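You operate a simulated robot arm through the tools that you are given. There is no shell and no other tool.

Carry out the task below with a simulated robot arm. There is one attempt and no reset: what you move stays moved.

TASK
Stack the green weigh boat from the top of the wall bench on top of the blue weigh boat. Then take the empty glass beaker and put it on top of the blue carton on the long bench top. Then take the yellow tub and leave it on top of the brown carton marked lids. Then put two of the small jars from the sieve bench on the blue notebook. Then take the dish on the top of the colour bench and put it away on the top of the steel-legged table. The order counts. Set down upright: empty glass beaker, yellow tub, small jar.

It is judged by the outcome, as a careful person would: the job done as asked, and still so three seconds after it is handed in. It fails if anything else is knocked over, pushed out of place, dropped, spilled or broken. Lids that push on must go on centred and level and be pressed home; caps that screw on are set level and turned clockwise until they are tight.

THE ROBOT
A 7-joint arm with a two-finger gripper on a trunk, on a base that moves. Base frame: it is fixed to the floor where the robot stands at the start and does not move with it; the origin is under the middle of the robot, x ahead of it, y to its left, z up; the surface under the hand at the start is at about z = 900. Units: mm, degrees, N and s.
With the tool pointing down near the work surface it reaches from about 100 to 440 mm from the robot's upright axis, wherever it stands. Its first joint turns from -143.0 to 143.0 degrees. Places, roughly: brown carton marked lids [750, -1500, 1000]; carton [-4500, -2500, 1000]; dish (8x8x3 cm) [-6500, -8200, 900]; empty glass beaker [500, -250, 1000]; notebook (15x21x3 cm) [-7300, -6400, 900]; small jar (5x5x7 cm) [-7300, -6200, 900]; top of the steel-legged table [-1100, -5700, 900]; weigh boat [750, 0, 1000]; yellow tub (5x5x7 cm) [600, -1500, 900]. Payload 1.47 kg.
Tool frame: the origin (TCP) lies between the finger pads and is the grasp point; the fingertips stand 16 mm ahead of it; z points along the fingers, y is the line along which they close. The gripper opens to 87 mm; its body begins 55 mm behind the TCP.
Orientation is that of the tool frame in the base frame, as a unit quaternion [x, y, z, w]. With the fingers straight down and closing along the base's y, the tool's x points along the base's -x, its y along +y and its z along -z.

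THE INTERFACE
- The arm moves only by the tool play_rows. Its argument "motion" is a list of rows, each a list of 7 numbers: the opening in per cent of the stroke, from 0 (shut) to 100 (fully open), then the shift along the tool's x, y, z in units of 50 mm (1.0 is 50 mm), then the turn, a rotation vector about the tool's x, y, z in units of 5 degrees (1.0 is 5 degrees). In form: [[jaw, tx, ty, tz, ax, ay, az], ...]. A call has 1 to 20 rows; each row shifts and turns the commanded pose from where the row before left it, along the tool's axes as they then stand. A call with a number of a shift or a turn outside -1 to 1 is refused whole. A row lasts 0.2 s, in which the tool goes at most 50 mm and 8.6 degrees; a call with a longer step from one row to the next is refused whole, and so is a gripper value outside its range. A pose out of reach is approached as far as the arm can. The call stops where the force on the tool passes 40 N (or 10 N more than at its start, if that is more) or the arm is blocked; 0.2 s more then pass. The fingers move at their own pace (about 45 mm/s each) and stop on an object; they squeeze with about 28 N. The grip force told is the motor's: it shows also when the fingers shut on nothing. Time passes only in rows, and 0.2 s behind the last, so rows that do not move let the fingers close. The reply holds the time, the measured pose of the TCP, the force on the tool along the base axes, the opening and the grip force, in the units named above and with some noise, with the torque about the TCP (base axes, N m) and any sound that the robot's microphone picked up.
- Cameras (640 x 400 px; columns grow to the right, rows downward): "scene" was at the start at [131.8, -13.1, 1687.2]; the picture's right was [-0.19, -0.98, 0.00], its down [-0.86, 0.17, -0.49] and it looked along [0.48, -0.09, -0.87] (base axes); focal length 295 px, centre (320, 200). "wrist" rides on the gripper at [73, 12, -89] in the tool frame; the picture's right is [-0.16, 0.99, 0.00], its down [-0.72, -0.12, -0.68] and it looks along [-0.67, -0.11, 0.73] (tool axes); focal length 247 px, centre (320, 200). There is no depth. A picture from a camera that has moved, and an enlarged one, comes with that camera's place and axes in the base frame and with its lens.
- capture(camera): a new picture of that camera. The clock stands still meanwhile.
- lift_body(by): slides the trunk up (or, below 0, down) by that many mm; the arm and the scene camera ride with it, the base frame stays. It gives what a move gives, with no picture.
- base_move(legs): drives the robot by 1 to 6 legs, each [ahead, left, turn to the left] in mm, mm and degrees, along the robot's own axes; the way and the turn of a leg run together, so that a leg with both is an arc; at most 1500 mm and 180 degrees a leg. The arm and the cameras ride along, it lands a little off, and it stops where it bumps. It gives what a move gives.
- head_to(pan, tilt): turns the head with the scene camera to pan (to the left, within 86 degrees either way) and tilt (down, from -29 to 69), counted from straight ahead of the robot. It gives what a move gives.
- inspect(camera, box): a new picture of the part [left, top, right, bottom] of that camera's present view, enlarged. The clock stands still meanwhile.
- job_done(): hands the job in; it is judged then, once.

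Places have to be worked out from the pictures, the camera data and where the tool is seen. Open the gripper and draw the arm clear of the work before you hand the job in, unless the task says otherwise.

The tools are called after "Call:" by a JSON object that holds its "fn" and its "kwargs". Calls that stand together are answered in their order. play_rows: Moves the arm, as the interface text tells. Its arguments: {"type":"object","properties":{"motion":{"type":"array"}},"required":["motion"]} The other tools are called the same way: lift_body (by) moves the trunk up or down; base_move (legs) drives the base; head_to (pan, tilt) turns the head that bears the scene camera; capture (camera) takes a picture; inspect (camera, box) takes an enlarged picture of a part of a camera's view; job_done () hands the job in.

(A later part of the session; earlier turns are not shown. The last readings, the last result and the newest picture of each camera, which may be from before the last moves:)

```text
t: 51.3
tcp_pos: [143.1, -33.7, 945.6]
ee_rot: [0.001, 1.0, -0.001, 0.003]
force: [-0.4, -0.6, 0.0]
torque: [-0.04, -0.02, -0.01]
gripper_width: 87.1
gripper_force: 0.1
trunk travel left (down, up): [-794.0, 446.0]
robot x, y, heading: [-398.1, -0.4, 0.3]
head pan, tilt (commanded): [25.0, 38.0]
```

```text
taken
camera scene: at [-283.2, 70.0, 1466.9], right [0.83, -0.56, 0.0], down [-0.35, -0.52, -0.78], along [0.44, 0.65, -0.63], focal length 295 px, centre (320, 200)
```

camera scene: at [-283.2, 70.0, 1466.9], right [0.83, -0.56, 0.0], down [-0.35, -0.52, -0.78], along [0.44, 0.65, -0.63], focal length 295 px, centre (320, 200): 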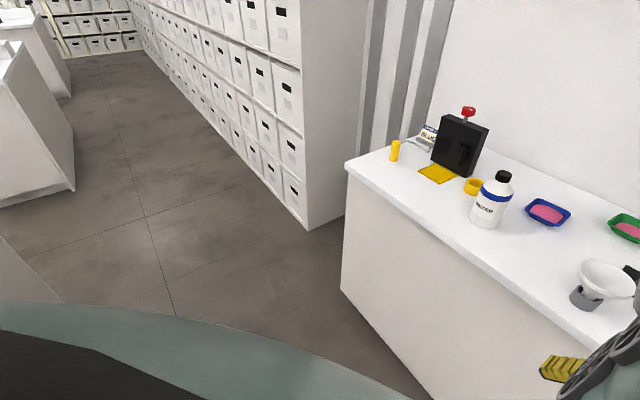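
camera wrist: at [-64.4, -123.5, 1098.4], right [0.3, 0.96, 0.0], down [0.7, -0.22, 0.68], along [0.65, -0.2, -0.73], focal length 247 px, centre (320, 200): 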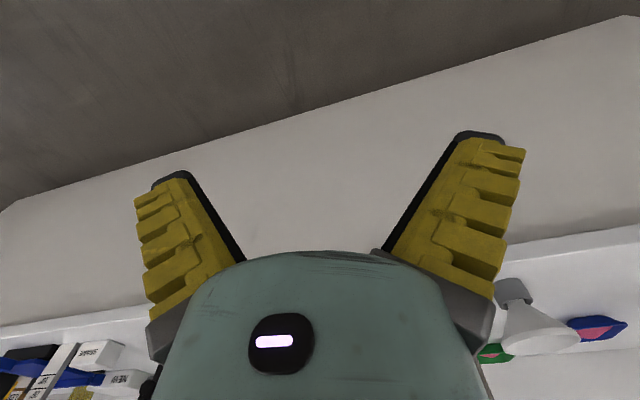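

The tool reached 541 mm ahead, still pointing straight down, so a lower trunk gives far more reach than 440 mm. I push on another 90 mm, still short of the bench edge, to find the limit.

Call:
{"fn": "play_rows", "kwargs": {"motion": [[100, -0.6, 0, 0, 0, 0, 0], [100, -0.6, 0, 0, 0, 0, 0], [100, -0.6, 0, 0, 0, 0, 0]]}}

Call:
{"fn": "head_to", "kwargs": {"pan": 20, "tilt": 40}}

Call:
{"fn": "head_to", "kwargs": {"pan": 20, "tilt": 40}}

Call:
{"fn": "capture", "kwargs": {"camera": "scene"}}

```text
t: 52.1
tcp_pos: [237.0, -35.4, 946.4]
ee_rot: [0.002, 1.0, -0.001, 0.003]
force: [-0.2, 0.5, -0.6]
torque: [-0.05, -0.02, 0.01]
gripper_width: 87.1
gripper_force: 0.0
trunk travel left (down, up): [-794.0, 446.0]
robot x, y, heading: [-401.9, 0.0, 0.5]
head pan, tilt (commanded): [25.0, 38.0]
```

```text
t: 52.8
tcp_pos: [234.6, -33.9, 944.4]
ee_rot: [0.001, 1.0, 0.0, 0.004]
force: [-0.2, -1.3, 0.1]
torque: [-0.01, -0.01, -0.01]
gripper_width: 86.9
gripper_force: 0.1
trunk travel left (down, up): [-794.0, 446.0]
robot x, y, heading: [-400.5, 0.1, 0.5]
head pan, tilt (commanded): [20.0, 40.0]
```

```text
t: 53.4
tcp_pos: [235.7, -33.9, 945.3]
ee_rot: [0.001, 1.0, -0.001, 0.003]
force: [-0.1, -0.7, -1.2]
torque: [0.01, 0.0, 0.02]
gripper_width: 87.1
gripper_force: 0.2
trunk travel left (down, up): [-794.0, 446.0]
robot x, y, heading: [-398.0, 0.5, 0.1]
head pan, tilt (commanded): [20.0, 40.0]
```

```text
taken
camera scene: at [-283.5, 70.0, 1466.6], right [0.83, -0.56, 0.0], down [-0.35, -0.52, -0.78], along [0.43, 0.65, -0.63], focal length 295 px, centre (320, 200)
```

scene: 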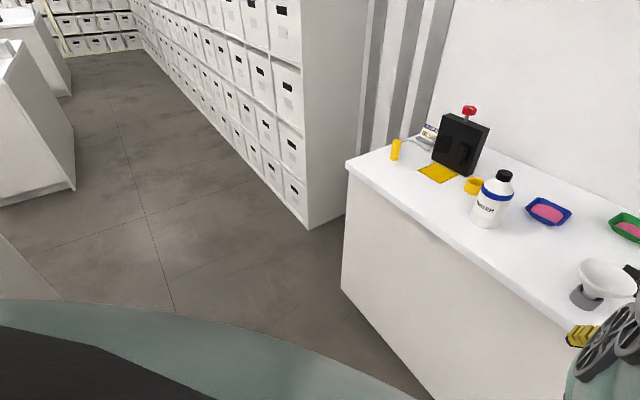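

The reach holds at 635 mm and the pan is still stopped at 56 degrees. I check the wrist picture to see what lies ahead of the fingers before any motion over the bench.

Call:
{"fn": "capture", "kwargs": {"camera": "wrist"}}

```text
taken
camera wrist: at [161.6, -21.7, 1033.9], right [0.16, 0.99, 0.0], down [0.72, -0.12, 0.69], along [0.68, -0.11, -0.73], focal length 247 px, centre (320, 200)
```

wrist: 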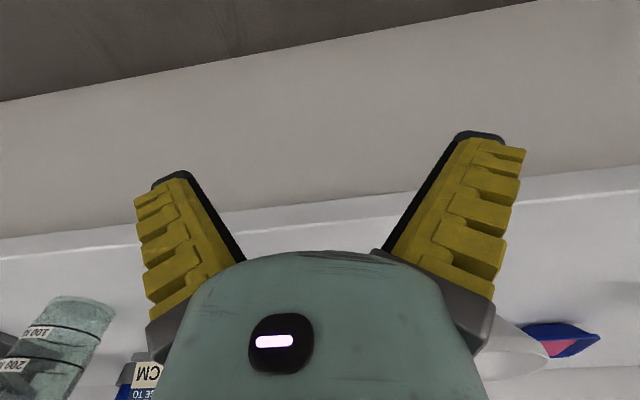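

The bench edge is near x=290 and nothing stands at it here. I draw the tool back 180 mm and turn the robot 50 degrees to the right, so that the head, looking left of the arm, faces the bench.

Call:
{"fn": "play_rows", "kwargs": {"motion": [[100, 0.6, 0, 0, 0, 0, 0], [100, 0.6, 0, 0, 0, 0, 0], [100, 0.6, 0, 0, 0, 0, 0], [100, 0.6, 0, 0, 0, 0, 0], [100, 0.6, 0, 0, 0, 0, 0], [100, 0.6, 0, 0, 0, 0, 0]]}}

Call:
{"fn": "base_move", "kwargs": {"legs": [[0, 0, -50]]}}

Call:
{"fn": "capture", "kwargs": {"camera": "scene"}}

```text
t: 54.8
tcp_pos: [54.7, -28.8, 945.0]
ee_rot: [0.002, 1.0, 0.001, 0.004]
force: [-0.2, -1.2, -0.2]
torque: [-0.02, 0.02, 0.0]
gripper_width: 87.1
gripper_force: 0.1
trunk travel left (down, up): [-794.0, 446.0]
robot x, y, heading: [-397.0, -0.7, 0.2]
head pan, tilt (commanded): [20.0, 40.0]
```

```text
t: 57.5
tcp_pos: [-139.1, -373.7, 943.7]
ee_rot: [0.435, 0.901, -0.003, 0.002]
force: [-0.5, 0.0, 0.4]
torque: [-0.04, 0.0, 0.0]
gripper_width: 87.0
gripper_force: 0.0
trunk travel left (down, up): [-794.0, 446.0]
robot x, y, heading: [-399.1, -1.9, -51.4]
head pan, tilt (commanded): [20.0, 40.0]
```

```text
taken
camera scene: at [-272.5, -49.1, 1465.4], right [0.08, -1.0, 0.0], down [-0.64, -0.05, -0.77], along [0.77, 0.06, -0.64], focal length 295 px, centre (320, 200)
```

scene: 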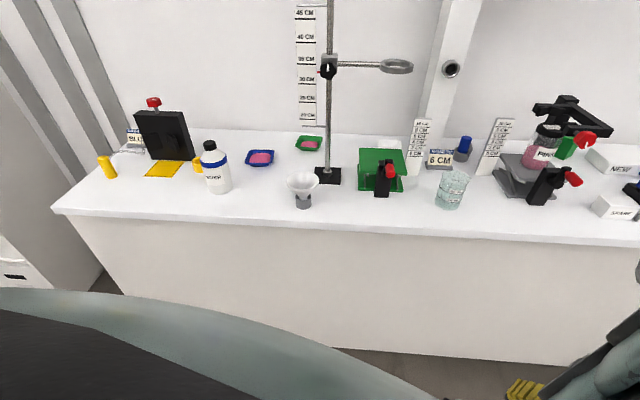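

This gives a clear view of the whole wall bench. I see the blue boat at (260,158), the green boat at (308,143) behind and left of a tall retort stand, the beaker at (452,190), and I enlarge these parts.

Call:
{"fn": "inspect", "kwargs": {"camera": "scene", "box": [190, 100, 370, 212]}}

Call:
{"fn": "inspect", "kwargs": {"camera": "scene", "box": [350, 90, 640, 271]}}

```text
3.56 times, centred on (280, 156) of scene
camera zoom: at [-272.5, -49.1, 1465.4], right [0.08, -1.0, 0.0], down [-0.64, -0.05, -0.77], along [0.77, 0.06, -0.64], focal length 1049 px, centre (462, 356)
```

zoom: 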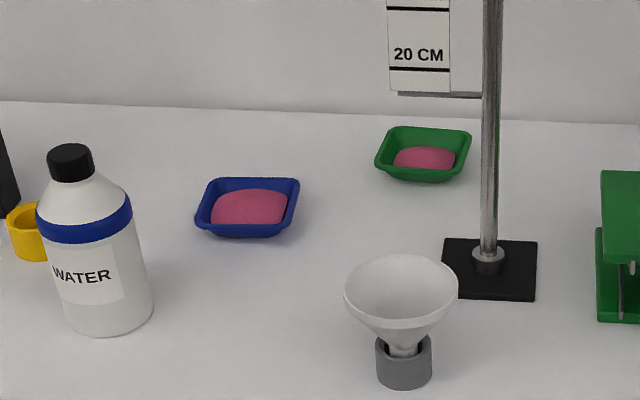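

```text
2.21 times, centred on (495, 180) of scene
camera zoom: at [-272.5, -49.1, 1465.4], right [0.08, -1.0, 0.0], down [-0.64, -0.05, -0.77], along [0.77, 0.06, -0.64], focal length 651 px, centre (-66, 243)
```

zoom: 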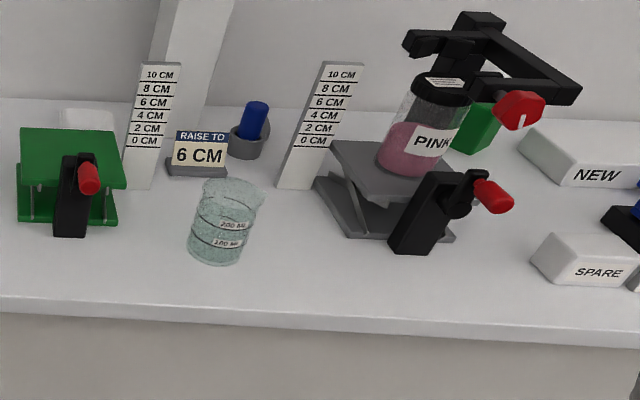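

I place the green boat's rim centre near (722, 70) and the blue one's near (591, 229), each about 90 mm across, with the retort rod at about (541, -12), the water bottle at (422, 314) with its top near z=1075 and the funnel at (376, 50). I raise the trunk to carry the tool above all of that, then drive to y=220 and forward so the arm goes in left of the rod.

Call:
{"fn": "lift_body", "kwargs": {"by": 250}}

Call:
{"fn": "base_move", "kwargs": {"legs": [[0, 0, 51.4], [0, 220, 0], [200, 0, 0]]}}

Call:
{"fn": "capture", "kwargs": {"camera": "wrist"}}

Call:
{"fn": "capture", "kwargs": {"camera": "scene"}}

```text
t: 60.1
tcp_pos: [-138.5, -374.5, 1195.9]
ee_rot: [0.435, 0.9, -0.002, 0.003]
force: [0.3, -0.3, -0.2]
torque: [-0.02, -0.03, 0.04]
gripper_width: 87.0
gripper_force: 0.1
trunk travel left (down, up): [-1044.0, 196.0]
robot x, y, heading: [-398.2, -1.4, -51.2]
head pan, tilt (commanded): [20.0, 40.0]
```

```text
t: 65.3
tcp_pos: [257.5, 195.5, 1193.5]
ee_rot: [-0.001, 1.0, -0.001, 0.004]
force: [0.4, -0.1, -0.1]
torque: [0.0, 0.02, -0.02]
gripper_width: 87.2
gripper_force: 0.2
trunk travel left (down, up): [-1044.0, 196.0]
robot x, y, heading: [-192.6, 220.2, 0.3]
head pan, tilt (commanded): [20.0, 40.0]
```

```text
taken
camera wrist: at [184.3, 208.0, 1283.5], right [0.16, 0.99, 0.0], down [0.72, -0.11, 0.69], along [0.68, -0.11, -0.73], focal length 247 px, centre (320, 200)
```

wrist: 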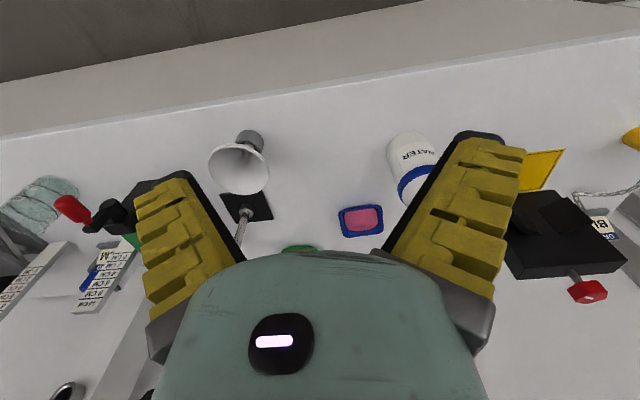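

```text
taken
camera scene: at [-81.4, 294.1, 1715.3], right [0.83, -0.55, 0.0], down [-0.35, -0.53, -0.77], along [0.43, 0.64, -0.64], focal length 295 px, centre (320, 200)
```

scene: 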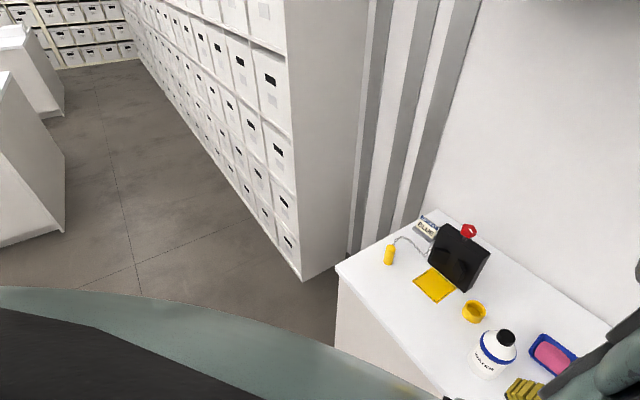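

The wrist view puts the blue boat at about (602, 230), in line with the scene estimate, with the funnel and stand to its left and the bottle to its right. I drive the last 200 mm up to the bench with the tool at z=1193, above everything but the stand, which is 200 mm to the side.

Call:
{"fn": "base_move", "kwargs": {"legs": [[195, 0, 0]]}}

Call:
{"fn": "play_rows", "kwargs": {"motion": [[100, -0.5, -0.12, 0, 0, 0, 0], [100, -0.5, -0.12, 0, 0, 0, 0], [100, -0.5, -0.12, 0, 0, 0, 0]]}}

Call:
{"fn": "capture", "kwargs": {"camera": "wrist"}}

```text
t: 66.9
tcp_pos: [450.3, 200.7, 1194.7]
ee_rot: [-0.005, 1.0, 0.0, 0.004]
force: [-0.2, 0.2, 0.0]
torque: [0.0, -0.02, -0.01]
gripper_width: 87.0
gripper_force: 0.0
trunk travel left (down, up): [-1044.0, 196.0]
robot x, y, heading: [-4.8, 225.5, 1.1]
head pan, tilt (commanded): [20.0, 40.0]
```

```text
t: 67.7
tcp_pos: [527.0, 186.0, 1193.7]
ee_rot: [-0.004, 1.0, -0.001, 0.005]
force: [0.1, -0.6, 0.4]
torque: [0.0, -0.03, 0.02]
gripper_width: 86.9
gripper_force: 0.0
trunk travel left (down, up): [-1044.0, 196.0]
robot x, y, heading: [-2.8, 225.0, 0.8]
head pan, tilt (commanded): [20.0, 40.0]
```

```text
taken
camera wrist: at [453.7, 197.3, 1282.6], right [0.15, 0.99, 0.0], down [0.72, -0.11, 0.69], along [0.68, -0.1, -0.73], focal length 247 px, centre (320, 200)
```

wrist: 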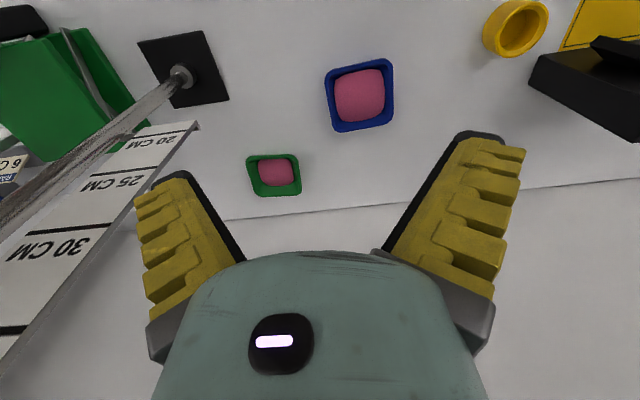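

Both boats are now in plain view, the green one at about (716, 74) and the blue at about (595, 235). I enlarge both to measure their rims against the 87 mm opening.

Call:
{"fn": "inspect", "kwargs": {"camera": "wrist", "box": [230, 130, 326, 190]}}

Call:
{"fn": "inspect", "kwargs": {"camera": "wrist", "box": [296, 40, 424, 120]}}

```text
6.67 times, centred on (278, 160) of wrist
camera zoom: at [453.7, 197.3, 1282.6], right [0.15, 0.99, 0.0], down [0.72, -0.11, 0.69], along [0.68, -0.1, -0.73], focal length 1646 px, centre (600, 467)
```

zoom: 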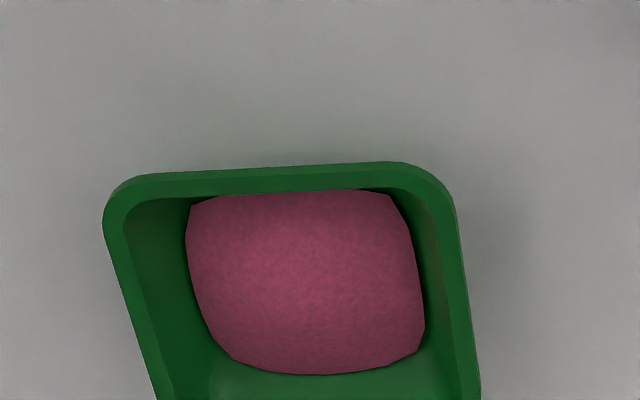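

```text
5.00 times, centred on (360, 80) of wrist
camera zoom: at [453.7, 197.3, 1282.6], right [0.15, 0.99, 0.0], down [0.72, -0.11, 0.69], along [0.68, -0.1, -0.73], focal length 1235 px, centre (120, 800)
```

zoom: 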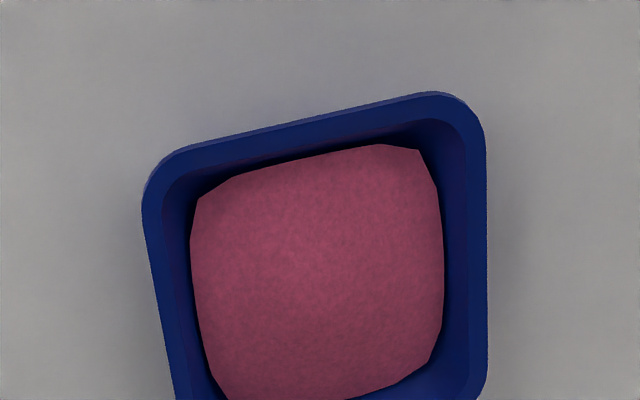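

The rim comes out near 90 mm wide, a little more than the gripper opens, so I will have to pinch one wall rather than span the boat. I enlarge the far half of the green boat to see where the powder leaves room for a finger.

Call:
{"fn": "inspect", "kwargs": {"camera": "wrist", "box": [226, 145, 322, 205]}}

Call:
{"fn": "inspect", "kwargs": {"camera": "wrist", "box": [296, 60, 424, 140]}}

```text
6.67 times, centred on (274, 175) of wrist
camera zoom: at [453.7, 197.3, 1282.6], right [0.15, 0.99, 0.0], down [0.72, -0.11, 0.69], along [0.68, -0.1, -0.73], focal length 1646 px, centre (627, 367)
```

zoom: 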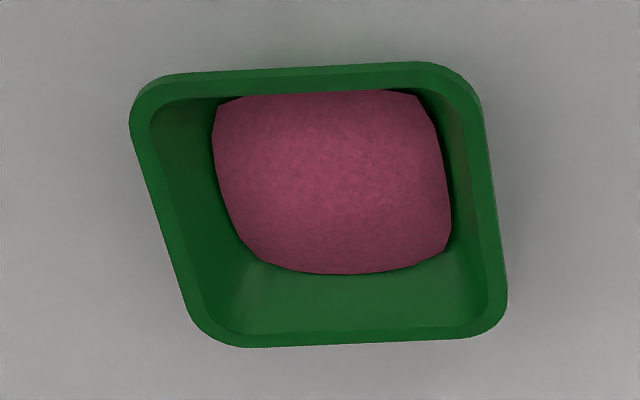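

```text
5.00 times, centred on (360, 100) of wrist
camera zoom: at [453.7, 197.3, 1282.6], right [0.15, 0.99, 0.0], down [0.72, -0.11, 0.69], along [0.68, -0.1, -0.73], focal length 1235 px, centre (120, 700)
```

zoom: 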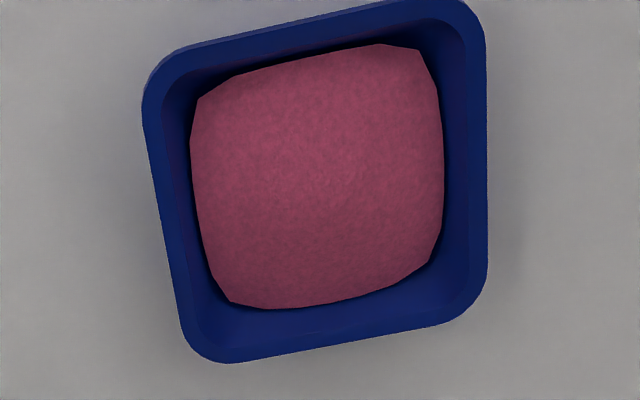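

The green boat works out as a 90 mm square centred near (718, 77), turned about 6 degrees clockwise, about 20 to 25 mm deep, with sloping walls and a mound of powder in the middle. I will pinch its near wall, so I turn the tool 90 degrees about its own axis to bring the closing line along x, with the camera on the left side.

Call:
{"fn": "play_rows", "kwargs": {"motion": [[100, 0, 0, 0, 0, 0, 1], [100, 0, 0, 0, 0, 0, 1], [100, 0, 0, 0, 0, 0, 1], [100, 0, 0, 0, 0, 0, 1], [100, 0, 0, 0, 0, 0, 1], [100, 0, 0, 0, 0, 0, 1], [100, 0, 0, 0, 0, 0, 1], [100, 0, 0, 0, 0, 0, 1], [100, 0, 0, 0, 0, 0, 1], [100, 0, 0, 0, 0, 0, 1], [100, 0, 0, 0, 0, 0, 1], [100, 0, 0, 0, 0, 0, 1], [100, 0, 0, 0, 0, 0, 1], [100, 0, 0, 0, 0, 0, 1], [100, 0, 0, 0, 0, 0, 1], [100, 0, 0, 0, 0, 0, 1], [100, 0, 0, 0, 0, 0, 1], [100, 0, 0, 0, 0, 0, 1]]}}

Call:
{"fn": "capture", "kwargs": {"camera": "wrist"}}

```text
t: 71.5
tcp_pos: [526.5, 182.9, 1197.0]
ee_rot: [0.705, 0.709, 0.001, 0.003]
force: [0.1, -0.4, 0.4]
torque: [0.04, 0.0, -0.03]
gripper_width: 86.9
gripper_force: 0.0
trunk travel left (down, up): [-1044.0, 196.0]
robot x, y, heading: [-1.7, 228.8, 1.0]
head pan, tilt (commanded): [20.0, 40.0]
```

```text
taken
camera wrist: at [536.5, 257.2, 1285.4], right [0.99, -0.15, 0.01], down [-0.12, -0.72, 0.68], along [-0.1, -0.67, -0.73], focal length 247 px, centre (320, 200)
```

wrist: 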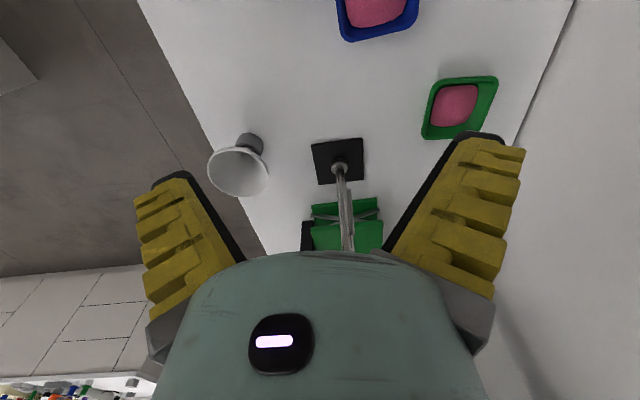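

The turn worked: the closing line now runs along x and I can see the green boat's profile from the left. I move over its near wall at this height, keeping well left of the rod.

Call:
{"fn": "play_rows", "kwargs": {"motion": [[100, -0.4, 0.6, 0, 0, 0, 0], [100, -0.4, 0.6, 0, 0, 0, 0], [100, -0.4, 0.6, 0, 0, 0, 0], [100, -0.4, 0.6, 0, 0, 0, 0], [100, -0.4, 0.5, 0, 0, 0, 0], [100, 0, 0, 0, 0, 0, 0]]}}

Call:
{"fn": "capture", "kwargs": {"camera": "wrist"}}

```text
t: 72.9
tcp_pos: [669.8, 84.9, 1198.5]
ee_rot: [0.704, 0.71, 0.002, 0.004]
force: [-0.2, 0.0, 0.3]
torque: [-0.01, 0.01, -0.03]
gripper_width: 86.9
gripper_force: 0.0
trunk travel left (down, up): [-1044.0, 196.0]
robot x, y, heading: [-1.0, 229.7, 1.1]
head pan, tilt (commanded): [20.0, 40.0]
```

```text
taken
camera wrist: at [680.2, 159.0, 1287.1], right [0.99, -0.15, 0.01], down [-0.12, -0.72, 0.68], along [-0.1, -0.67, -0.73], focal length 247 px, centre (320, 200)
```

wrist: 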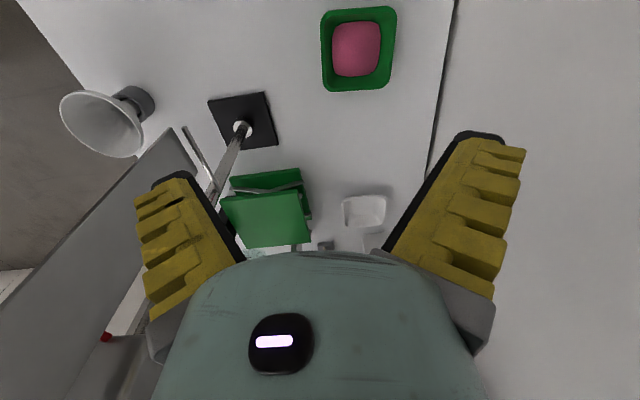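

The tool reached 687 mm out, but I now notice a ruler board on the stand at about x=541, y from 13 to 70, from z=1062 up, right beside where the arm would pass when lowered. I will pinch the left wall instead with the wrist leaning left, away from that board, and first enlarge the boat from here to measure its walls.

Call:
{"fn": "inspect", "kwargs": {"camera": "wrist", "box": [296, 0, 424, 80]}}

Call:
{"fn": "inspect", "kwargs": {"camera": "wrist", "box": [296, 20, 424, 100]}}

```text
5.00 times, centred on (360, 40) of wrist
camera zoom: at [680.2, 159.0, 1287.1], right [0.99, -0.15, 0.01], down [-0.12, -0.72, 0.68], along [-0.1, -0.67, -0.73], focal length 1235 px, centre (120, 1000)
```

zoom: 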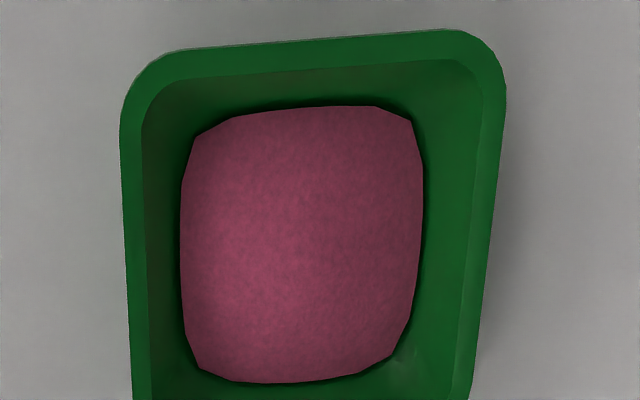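

```text
5.00 times, centred on (360, 60) of wrist
camera zoom: at [680.2, 159.0, 1287.1], right [0.99, -0.15, 0.01], down [-0.12, -0.72, 0.68], along [-0.1, -0.67, -0.73], focal length 1235 px, centre (120, 900)
```

zoom: 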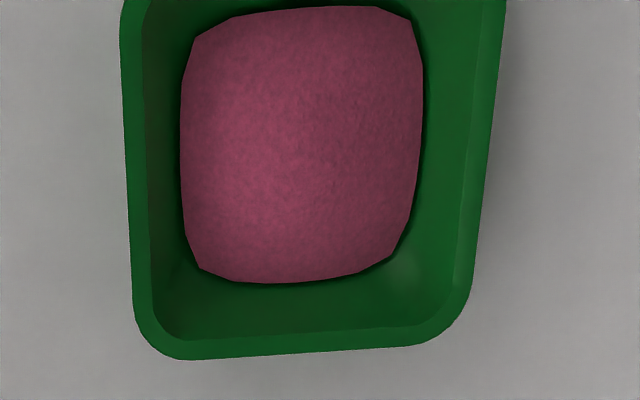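

The rim is 90 to 93 mm with walls about 6 mm thick at the top and roughly 10 mm between the inner lip and the powder. I close the gripper here in free air to learn the true shape and thickness of the fingers before I put one inside the boat.

Call:
{"fn": "play_rows", "kwargs": {"motion": [[0, 0, 0, 0, 0, 0, 0], [0, 0, 0, 0, 0, 0, 0], [0, 0, 0, 0, 0, 0, 0], [0, 0, 0, 0, 0, 0, 0], [0, 0, 0, 0, 0, 0, 0], [0, 0, 0, 0, 0, 0, 0]]}}

Call:
{"fn": "capture", "kwargs": {"camera": "wrist"}}

Call:
{"fn": "play_rows", "kwargs": {"motion": [[30, 0, 0, 0, 0, 0, 0], [30, 0, 0, 0, 0, 0, 0], [30, 0, 0, 0, 0, 0, 0], [30, 0, 0, 0, 0, 0, 0]]}}

Call:
{"fn": "capture", "kwargs": {"camera": "wrist"}}

```text
t: 74.3
tcp_pos: [669.8, 86.5, 1196.6]
ee_rot: [0.704, 0.711, 0.002, 0.003]
force: [-0.9, 0.9, -0.7]
torque: [0.0, 0.01, -0.02]
gripper_width: 0.0
gripper_force: 28.0
trunk travel left (down, up): [-1044.0, 196.0]
robot x, y, heading: [-3.0, 224.1, 1.0]
head pan, tilt (commanded): [20.0, 40.0]
```

```text
taken
camera wrist: at [679.7, 159.9, 1286.5], right [0.99, -0.15, 0.01], down [-0.11, -0.72, 0.68], along [-0.1, -0.67, -0.73], focal length 247 px, centre (320, 200)
```

wrist: 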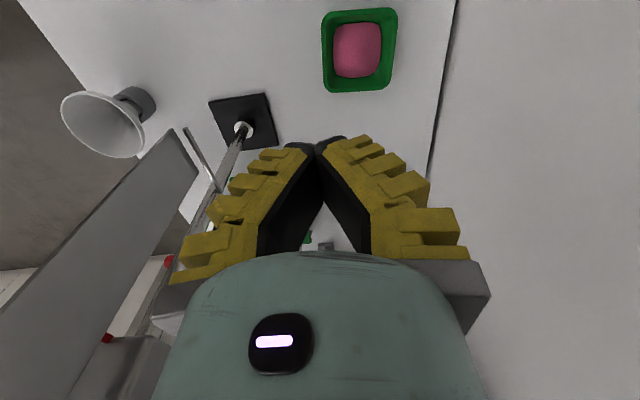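

```text
t: 75.3
tcp_pos: [669.9, 85.0, 1197.0]
ee_rot: [0.704, 0.71, 0.002, 0.003]
force: [-0.5, -0.2, -0.7]
torque: [-0.03, 0.0, 0.0]
gripper_width: 32.3
gripper_force: 4.7
trunk travel left (down, up): [-1044.0, 196.0]
robot x, y, heading: [-3.4, 225.3, 0.9]
head pan, tilt (commanded): [20.0, 40.0]
```

```text
taken
camera wrist: at [679.7, 159.7, 1286.5], right [0.99, -0.15, 0.01], down [-0.11, -0.72, 0.68], along [-0.1, -0.67, -0.73], focal length 247 px, centre (320, 200)
```

wrist: 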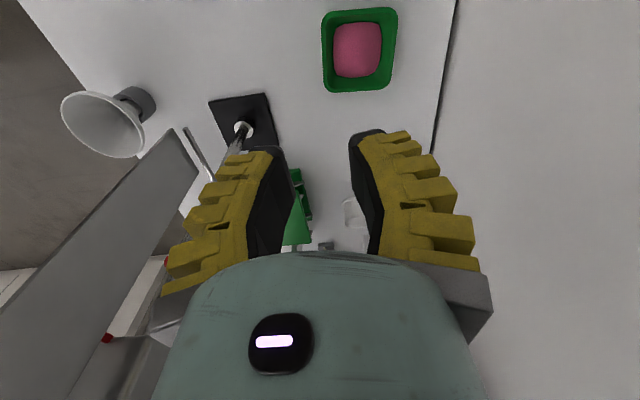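

The fingers pivot: their tips lean inward when nearly shut and the tip itself is about 11 mm thick, so a tip pinch on the wall with a small opening fits between lip and powder. I move over the middle of the left wall, near (722, 119), and turn the tool back so it closes square to that wall.

Call:
{"fn": "play_rows", "kwargs": {"motion": [[23, 0.35, 0.52, 0, 0, 0, 0], [23, 0.35, 0.52, 0, 0, 0, 0], [23, 0, 0, 0, 0, 0, -0.98], [23, 0, 0, 0, 0, 0, -0.98], [23, 0, 0, 0, 0, 0, -0.98], [23, 0, 0, 0, 0, 0, -0.98], [23, 0, 0, 0, 0, 0, -0.98], [23, 0, 0, 0, 0, 0, -0.98], [23, 0, 0, 0, 0, 0, -0.98], [23, 0, 0, 0, 0, 0, -0.98], [23, 0, 0, 0, 0, 0, -0.98], [23, 0, 0, 0, 0, 0, -0.98], [23, 0, 0, 0, 0, 0, -0.98], [23, 0, 0, 0, 0, 0, -0.98], [23, 0, 0, 0, 0, 0, -0.98], [23, 0, 0, 0, 0, 0, -0.98], [23, 0, 0, 0, 0, 0, -0.98], [23, 0, 0, 0, 0, 0, -0.98], [23, 0, 0, 0, 0, 0, -0.98], [23, 0, 0, 0, 0, 0, 0]]}}

Call:
{"fn": "capture", "kwargs": {"camera": "wrist"}}

```text
t: 79.5
tcp_pos: [694.6, 126.8, 1210.9]
ee_rot: [0.054, 0.999, -0.001, 0.004]
force: [-0.4, 0.4, 0.1]
torque: [-0.02, 0.02, -0.02]
gripper_width: 26.3
gripper_force: 5.1
out of reach, approached as far as the arm can: row 1, 2, 6
trunk travel left (down, up): [-1044.0, 196.0]
robot x, y, heading: [-0.7, 221.5, 0.8]
head pan, tilt (commanded): [20.0, 40.0]
```

```text
taken
camera wrist: at [621.7, 147.1, 1299.9], right [0.26, 0.96, 0.0], down [0.7, -0.19, 0.69], along [0.66, -0.18, -0.73], focal length 247 px, centre (320, 200)
```

wrist: 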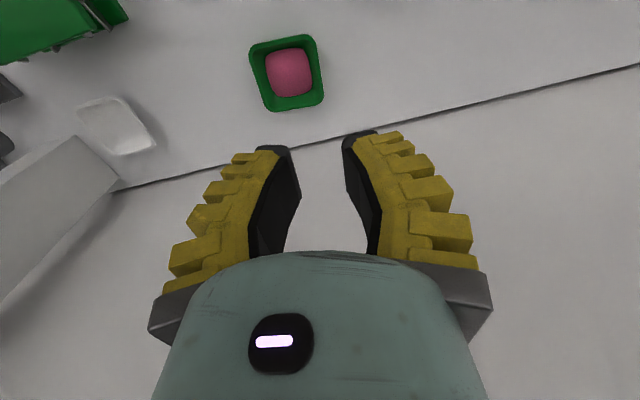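

The arm's limit is about 700 mm from its axis, so the wall's middle at x=722 is just out of reach. I nudge the base 35 mm closer to the bench with the tool held high over clear space, and read whether it gets there.

Call:
{"fn": "base_move", "kwargs": {"legs": [[35, 0, 0]]}}

```text
t: 80.4
tcp_pos: [729.8, 128.6, 1211.3]
ee_rot: [0.053, 0.999, 0.001, 0.004]
force: [0.3, -0.4, 0.2]
torque: [0.0, 0.03, 0.02]
gripper_width: 26.5
gripper_force: 4.4
trunk travel left (down, up): [-1044.0, 196.0]
robot x, y, heading: [34.1, 223.6, 0.8]
head pan, tilt (commanded): [20.0, 40.0]
```

The base moved forward freely and the tool now stands at (730, 129, 1211). I lean the tool 20 degrees, wrist to the left, so the fingers follow the slope of the left wall, and lower the trunk 180 mm for a close look.

Call:
{"fn": "play_rows", "kwargs": {"motion": [[23, 0, 0, 0, 1, 0, 0], [23, 0, 0, 0, 1, 0, 0], [23, 0, 0, 0, 1, 0, 0], [23, 0, 0, 0, 1, 0, 0], [23, 0, 0, 0, 0, 0, 0]]}}

Call:
{"fn": "lift_body", "kwargs": {"by": -180}}

Call:
{"fn": "capture", "kwargs": {"camera": "wrist"}}

```text
t: 81.6
tcp_pos: [724.6, 131.5, 1212.8]
ee_rot: [0.053, 0.983, -0.174, -0.007]
force: [-0.8, -0.2, -0.1]
torque: [-0.03, 0.0, 0.03]
gripper_width: 26.5
gripper_force: 5.1
out of reach, approached as far as the arm can: row 4
trunk travel left (down, up): [-1044.0, 196.0]
robot x, y, heading: [32.9, 225.5, 1.2]
head pan, tilt (commanded): [20.0, 40.0]
```

```text
t: 83.6
tcp_pos: [725.5, 131.0, 1031.4]
ee_rot: [0.053, 0.983, -0.173, -0.006]
force: [-0.4, -0.7, -0.4]
torque: [0.02, -0.01, -0.02]
gripper_width: 26.5
gripper_force: 4.7
trunk travel left (down, up): [-864.0, 376.0]
robot x, y, heading: [31.0, 224.0, 0.8]
head pan, tilt (commanded): [20.0, 40.0]
```

```text
taken
camera wrist: at [655.7, 181.2, 1111.7], right [0.26, 0.91, -0.34], down [0.73, 0.05, 0.68], along [0.63, -0.42, -0.65], focal length 247 px, centre (320, 200)
```

wrist: 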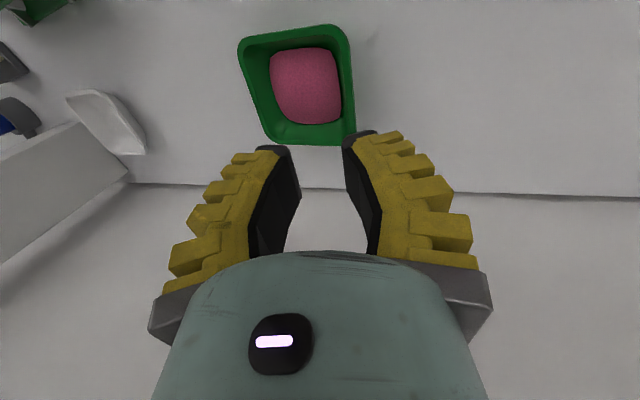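

From this closer view the left wall's outer rim lies at y=119 and the boat's centre at (721, 72), in line with before. I shift 7 mm back and 13 mm right to come above the wall, and lower 70 mm more.

Call:
{"fn": "play_rows", "kwargs": {"motion": [[23, 0.11, -0.266, 0.097, 0, 0, 0], [23, 0, 0, 0, 0, 0, 0]]}}

Call:
{"fn": "lift_body", "kwargs": {"by": -70}}

Call:
{"fn": "capture", "kwargs": {"camera": "wrist"}}

```text
t: 84.2
tcp_pos: [719.0, 118.2, 1030.0]
ee_rot: [0.053, 0.983, -0.174, -0.005]
force: [0.0, -0.5, -0.1]
torque: [0.01, 0.01, 0.0]
gripper_width: 26.4
gripper_force: 4.3
trunk travel left (down, up): [-864.0, 376.0]
robot x, y, heading: [33.6, 229.8, 0.8]
head pan, tilt (commanded): [20.0, 40.0]
```

```text
t: 85.2
tcp_pos: [719.4, 118.9, 961.9]
ee_rot: [0.054, 0.983, -0.174, -0.005]
force: [0.6, 0.2, -0.3]
torque: [-0.02, 0.01, 0.02]
gripper_width: 26.6
gripper_force: 4.5
trunk travel left (down, up): [-794.0, 446.0]
robot x, y, heading: [33.2, 227.7, 1.0]
head pan, tilt (commanded): [20.0, 40.0]
```

```text
taken
camera wrist: at [649.8, 167.7, 1040.3], right [0.26, 0.91, -0.34], down [0.73, 0.05, 0.68], along [0.64, -0.42, -0.65], focal length 247 px, centre (320, 200)
```

wrist: 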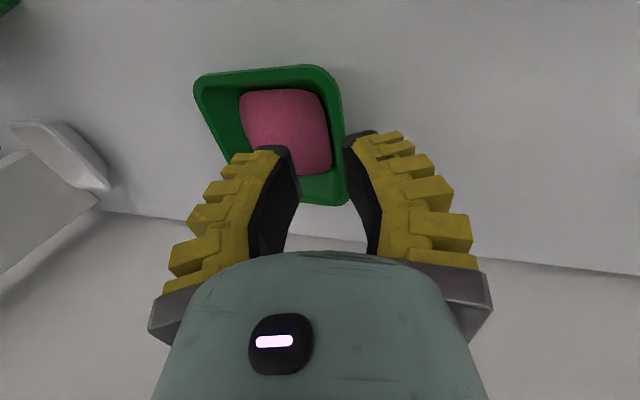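

The fingers are coming down on either side of the left wall's line. I enlarge the view around the tips to check their place against the wall and the powder before going lower.

Call:
{"fn": "inspect", "kwargs": {"camera": "wrist", "box": [184, 60, 408, 200]}}

```text
2.86 times, centred on (296, 130) of wrist
camera zoom: at [649.8, 167.7, 1040.3], right [0.26, 0.91, -0.34], down [0.73, 0.05, 0.68], along [0.64, -0.42, -0.65], focal length 706 px, centre (389, 400)
```

zoom: 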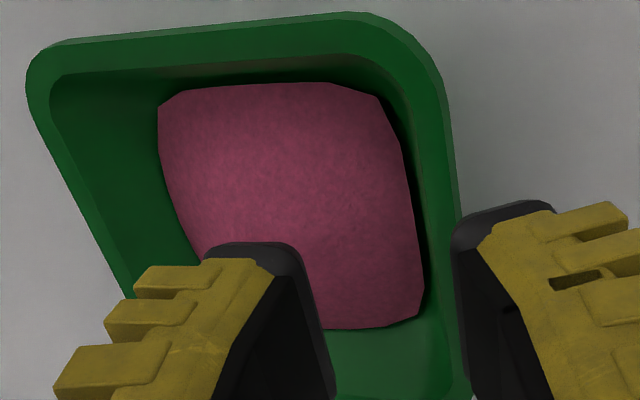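

The inner finger will come down between the wall and the powder if the opening is smaller. I narrow it to about 19 mm and lower 20 mm.

Call:
{"fn": "play_rows", "kwargs": {"motion": [[14, 0, 0, 0, 0, 0, 0], [14, 0, 0, 0, 0, 0, 0], [14, 0, 0, 0, 0, 0, 0]]}}

Call:
{"fn": "lift_body", "kwargs": {"by": -20}}

Call:
{"fn": "inspect", "kwargs": {"camera": "wrist", "box": [184, 70, 440, 230]}}

```text
t: 86.0
tcp_pos: [717.9, 117.6, 960.3]
ee_rot: [0.053, 0.983, -0.173, -0.006]
force: [-0.4, 1.2, 0.4]
torque: [-0.02, 0.04, 0.03]
gripper_width: 19.0
gripper_force: 4.8
trunk travel left (down, up): [-794.0, 446.0]
robot x, y, heading: [33.1, 223.4, 1.0]
head pan, tilt (commanded): [20.0, 40.0]
```

```text
t: 86.7
tcp_pos: [717.9, 117.5, 940.0]
ee_rot: [0.052, 0.983, -0.174, -0.005]
force: [0.2, -0.7, 0.5]
torque: [0.01, -0.02, -0.01]
gripper_width: 19.0
gripper_force: 5.1
trunk travel left (down, up): [-774.0, 466.0]
robot x, y, heading: [32.8, 224.3, 0.7]
head pan, tilt (commanded): [20.0, 40.0]
```

```text
2.50 times, centred on (312, 150) of wrist
camera zoom: at [649.8, 167.5, 1020.2], right [0.26, 0.91, -0.34], down [0.73, 0.05, 0.68], along [0.64, -0.42, -0.65], focal length 617 px, centre (340, 325)
```

zoom: 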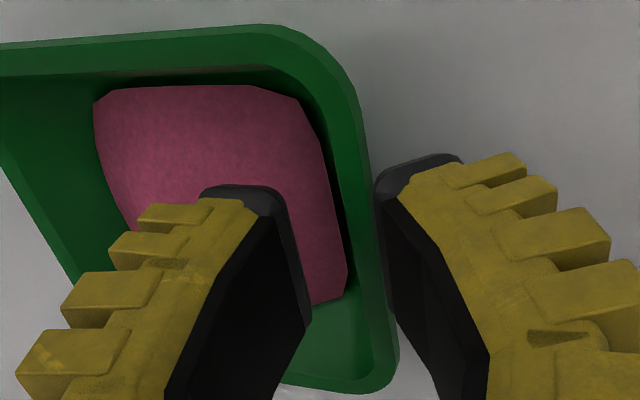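

The outer tip is close to the rim's edge, so the tool has to go about 3 mm left. I shift it and lower another 11 mm, which puts the tips about 8 mm below the rim.

Call:
{"fn": "play_rows", "kwargs": {"motion": [[14, 0, 0.06, 0.02, 0, 0, 0], [14, 0, 0, 0, 0, 0, 0]]}}

Call:
{"fn": "lift_body", "kwargs": {"by": -11}}

Call:
{"fn": "inspect", "kwargs": {"camera": "wrist", "box": [184, 90, 440, 250]}}

```text
t: 87.3
tcp_pos: [718.8, 119.8, 939.3]
ee_rot: [0.054, 0.983, -0.174, -0.007]
force: [-0.2, -0.2, -0.3]
torque: [0.03, 0.0, 0.01]
gripper_width: 18.8
gripper_force: 5.0
trunk travel left (down, up): [-774.0, 466.0]
robot x, y, heading: [31.9, 226.3, 1.2]
head pan, tilt (commanded): [20.0, 40.0]
```

```text
t: 87.9
tcp_pos: [718.7, 119.8, 926.8]
ee_rot: [0.053, 0.983, -0.174, -0.005]
force: [0.6, -0.7, -0.4]
torque: [0.0, 0.02, 0.0]
gripper_width: 19.0
gripper_force: 4.9
trunk travel left (down, up): [-763.0, 477.0]
robot x, y, heading: [35.2, 226.8, 1.0]
head pan, tilt (commanded): [20.0, 40.0]
```

```text
2.50 times, centred on (312, 170) of wrist
camera zoom: at [649.8, 170.6, 1007.4], right [0.26, 0.91, -0.34], down [0.73, 0.05, 0.68], along [0.64, -0.42, -0.65], focal length 617 px, centre (340, 275)
```

zoom: 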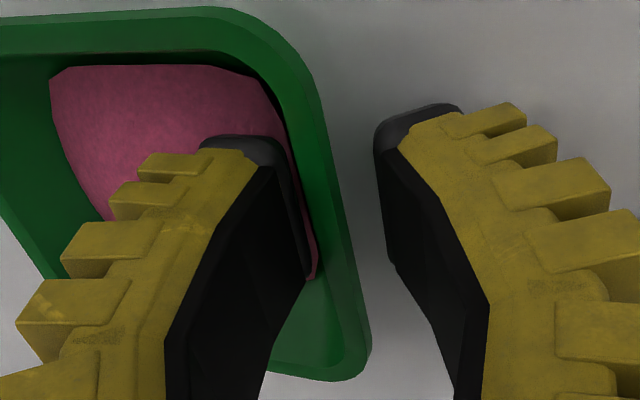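

The wall now stands between the two tips, a little nearer the inner one, and no force shows. I close slowly on it.

Call:
{"fn": "play_rows", "kwargs": {"motion": [[8, 0, 0, 0, 0, 0, 0], [4, 0, 0, 0, 0, 0, 0], [0, 0, 0, 0, 0, 0, 0], [0, 0, 0, 0, 0, 0, 0], [0, 0, 0, 0, 0, 0, 0]]}}

Call:
{"fn": "capture", "kwargs": {"camera": "wrist"}}

```text
t: 89.1
tcp_pos: [718.8, 120.5, 929.7]
ee_rot: [0.053, 0.983, -0.174, -0.005]
force: [-1.9, 1.5, 5.9]
torque: [-0.01, 0.08, 0.0]
gripper_width: 6.1
gripper_force: 27.6
trunk travel left (down, up): [-763.0, 477.0]
robot x, y, heading: [30.2, 228.9, 1.0]
head pan, tilt (commanded): [20.0, 40.0]
```

```text
taken
camera wrist: at [650.2, 170.5, 1007.9], right [0.26, 0.91, -0.34], down [0.73, 0.05, 0.69], along [0.64, -0.42, -0.65], focal length 247 px, centre (320, 200)
```

wrist: 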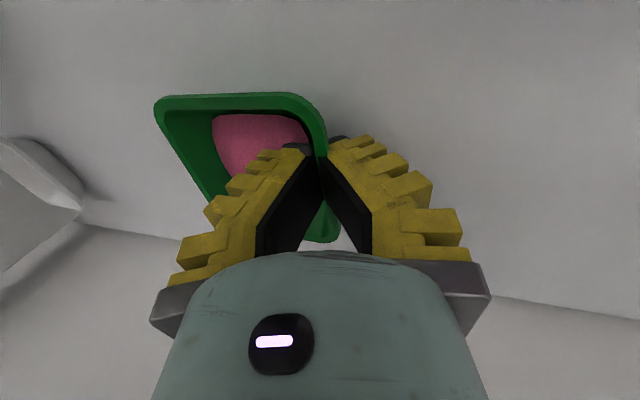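

The fingers stopped on a 6.1 mm wall with 27.6 N, so the boat is held. I lift 15 mm and check that it hangs level and keeps its powder.

Call:
{"fn": "lift_body", "kwargs": {"by": 15}}

Call:
{"fn": "capture", "kwargs": {"camera": "wrist"}}

```text
t: 89.7
tcp_pos: [718.7, 121.1, 943.2]
ee_rot: [0.054, 0.983, -0.174, -0.006]
force: [-0.7, 0.0, 0.3]
torque: [0.0, 0.01, 0.02]
gripper_width: 6.5
gripper_force: 28.4
trunk travel left (down, up): [-778.0, 462.0]
robot x, y, heading: [31.1, 223.7, 0.8]
head pan, tilt (commanded): [20.0, 40.0]
```

```text
taken
camera wrist: at [649.2, 170.2, 1021.9], right [0.26, 0.91, -0.34], down [0.73, 0.05, 0.68], along [0.63, -0.42, -0.65], focal length 247 px, centre (320, 200)
```

wrist: 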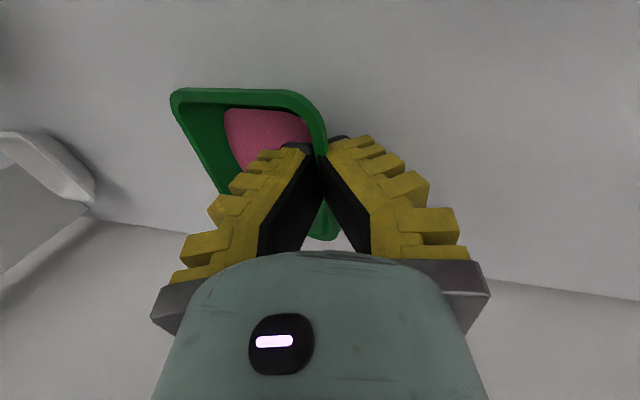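

The boat came up with its right side sagging about 7 degrees, powder still in place. I lean the tool 7 degrees more to bring the boat level, lift further, and look again.

Call:
{"fn": "play_rows", "kwargs": {"motion": [[0, 0, 0, 0, 0.7, 0, 0], [0, 0, 0, 0, 0.7, 0, 0], [0, 0, 0, 0, 0, 0, 0]]}}

Call:
{"fn": "lift_body", "kwargs": {"by": 45}}

Call:
{"fn": "capture", "kwargs": {"camera": "wrist"}}

```text
t: 90.5
tcp_pos: [712.7, 124.6, 943.9]
ee_rot: [0.053, 0.971, -0.235, -0.01]
force: [-0.4, -0.1, -0.6]
torque: [0.02, -0.01, 0.04]
gripper_width: 5.9
gripper_force: 28.0
out of reach, approached as far as the arm can: row 2
trunk travel left (down, up): [-778.0, 462.0]
robot x, y, heading: [32.7, 225.9, 0.8]
head pan, tilt (commanded): [20.0, 40.0]
```

```text
t: 91.4
tcp_pos: [710.8, 123.7, 988.6]
ee_rot: [0.053, 0.971, -0.233, -0.009]
force: [0.9, 0.1, 0.4]
torque: [0.0, -0.03, -0.03]
gripper_width: 6.1
gripper_force: 27.9
trunk travel left (down, up): [-823.0, 417.0]
robot x, y, heading: [31.6, 225.7, 0.8]
head pan, tilt (commanded): [20.0, 40.0]
```

```text
taken
camera wrist: at [643.4, 183.5, 1062.5], right [0.25, 0.86, -0.45], down [0.74, 0.13, 0.66], along [0.63, -0.5, -0.6], focal length 247 px, centre (320, 200)
```

wrist: 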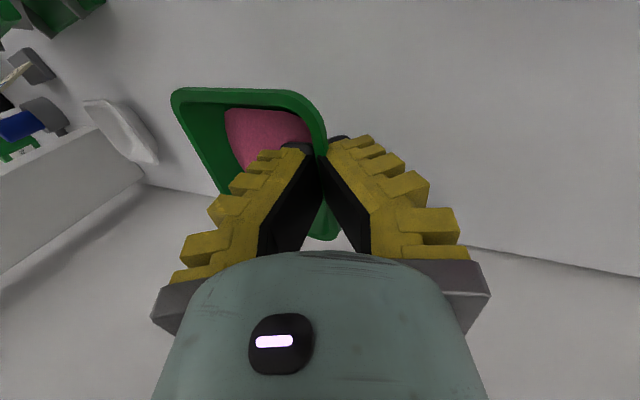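

The boat holds steady in the grip and now hangs level, its centre about 44 mm to the right of the TCP and its bottom about 30 mm below it. I lift it 100 mm and carry it gently over to the blue boat, whose centre I place at (600, 236), turning it 8.5 degrees to match.

Call:
{"fn": "lift_body", "kwargs": {"by": 100}}

Call:
{"fn": "play_rows", "kwargs": {"motion": [[0, 0.268, 0.253, -0.131, 0, 0, 0], [0, 0.268, 0.253, -0.131, 0, 0, 0], [0, 0.268, 0.253, -0.131, 0, 0, 0], [0, 0.268, 0.253, -0.131, 0, 0, 0], [0, 0.268, 0.253, -0.131, 0, 0, 0], [0, 0.268, 0.253, -0.131, 0, 0, 0], [0, 0.268, 0.253, -0.131, 0, 0, 0], [0, 0.268, 0.253, -0.131, 0, 0, 0], [0, 0.268, 0.253, -0.131, 0, 0, 0], [0, 0.268, 0.253, -0.131, 0, 0, 0], [0, 0, 0, 0, -0.006, -0.387, -0.758], [0, 0, 0, 0, -0.006, -0.387, -0.758], [0, 0, 0, 0, 0, 0, 0]]}}

Call:
{"fn": "capture", "kwargs": {"camera": "wrist"}}

Call:
{"fn": "capture", "kwargs": {"camera": "scene"}}

```text
t: 92.7
tcp_pos: [711.5, 123.1, 1088.2]
ee_rot: [0.052, 0.971, -0.234, -0.009]
force: [0.7, -0.3, -0.7]
torque: [0.01, -0.01, -0.02]
gripper_width: 6.3
gripper_force: 28.2
trunk travel left (down, up): [-923.0, 317.0]
robot x, y, heading: [31.7, 225.7, 0.8]
head pan, tilt (commanded): [20.0, 40.0]
```

```text
t: 95.5
tcp_pos: [593.7, 280.5, 1091.6]
ee_rot: [-0.021, 0.972, -0.234, 0.008]
force: [0.4, -0.3, 0.1]
torque: [0.02, 0.02, 0.01]
gripper_width: 5.9
gripper_force: 27.9
trunk travel left (down, up): [-923.0, 317.0]
robot x, y, heading: [31.1, 228.0, 0.7]
head pan, tilt (commanded): [20.0, 40.0]
```

```text
taken
camera wrist: at [517.0, 329.2, 1164.4], right [0.12, 0.89, -0.45], down [0.71, 0.24, 0.66], along [0.69, -0.4, -0.6], focal length 247 px, centre (320, 200)
```

wrist: 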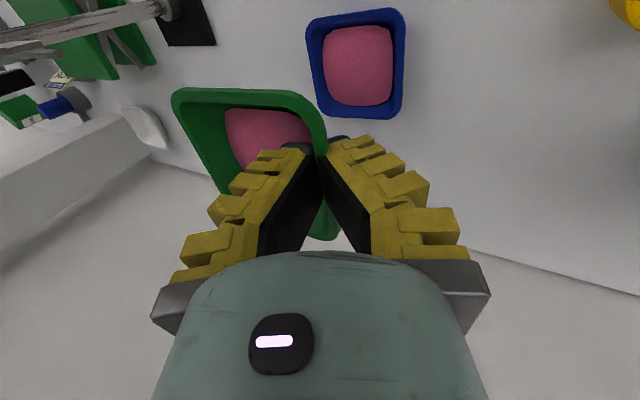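

```text
taken
camera scene: at [146.5, 297.0, 1592.7], right [0.84, -0.55, 0.0], down [-0.36, -0.55, -0.76], along [0.42, 0.63, -0.65], focal length 295 px, centre (320, 200)
```

scene: 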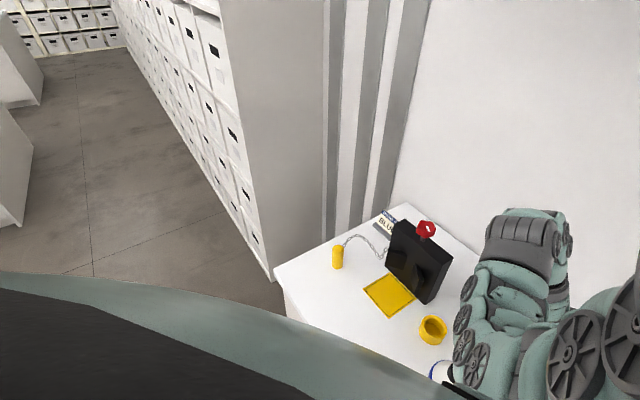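

The green boat is held above, and the wrist view shows the blue boat ahead, but in the scene view the arm passes close over the water bottle's cap near (461, 382). I enlarge that part to see how much room there is before I lower anything.

Call:
{"fn": "inspect", "kwargs": {"camera": "scene", "box": [400, 190, 640, 400]}}

```text
1.90 times, centred on (520, 295) of scene
camera zoom: at [146.5, 297.0, 1592.7], right [0.84, -0.55, 0.0], down [-0.36, -0.55, -0.76], along [0.42, 0.63, -0.65], focal length 562 px, centre (-61, 19)
```

zoom: 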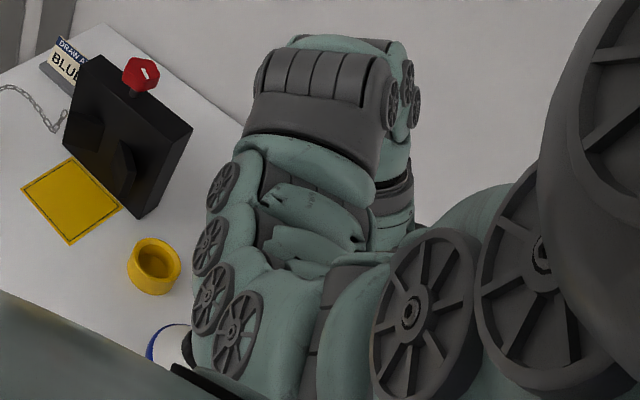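

By my estimate the forearm passes right over the bottle here, with too little room once lowered 140 mm. I raise the load 120 mm, drive the robot 425 mm to the left, and will then reach back to the blue boat from the left side of the bottle.

Call:
{"fn": "lift_body", "kwargs": {"by": 120}}

Call:
{"fn": "base_move", "kwargs": {"legs": [[0, 200, 0], [0, 225, 0]]}}

Call:
{"fn": "capture", "kwargs": {"camera": "wrist"}}

```text
t: 97.0
tcp_pos: [592.9, 281.3, 1209.9]
ee_rot: [-0.02, 0.972, -0.233, 0.008]
force: [0.1, 0.0, -0.2]
torque: [0.01, 0.01, -0.02]
gripper_width: 5.8
gripper_force: 27.9
trunk travel left (down, up): [-1043.0, 197.0]
robot x, y, heading: [32.8, 225.5, 1.0]
head pan, tilt (commanded): [20.0, 40.0]
```

```text
t: 99.9
tcp_pos: [588.2, 700.7, 1210.8]
ee_rot: [-0.018, 0.972, -0.233, 0.007]
force: [-0.9, 0.2, -1.1]
torque: [0.03, 0.01, -0.02]
gripper_width: 6.2
gripper_force: 28.1
trunk travel left (down, up): [-1043.0, 197.0]
robot x, y, heading: [28.9, 645.8, 0.5]
head pan, tilt (commanded): [20.0, 40.0]
```

```text
taken
camera wrist: at [511.3, 749.4, 1284.4], right [0.13, 0.89, -0.45], down [0.71, 0.24, 0.66], along [0.69, -0.4, -0.6], focal length 247 px, centre (320, 200)
```

wrist: 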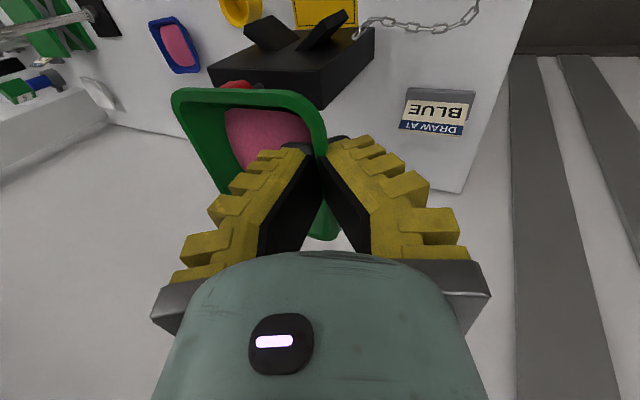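

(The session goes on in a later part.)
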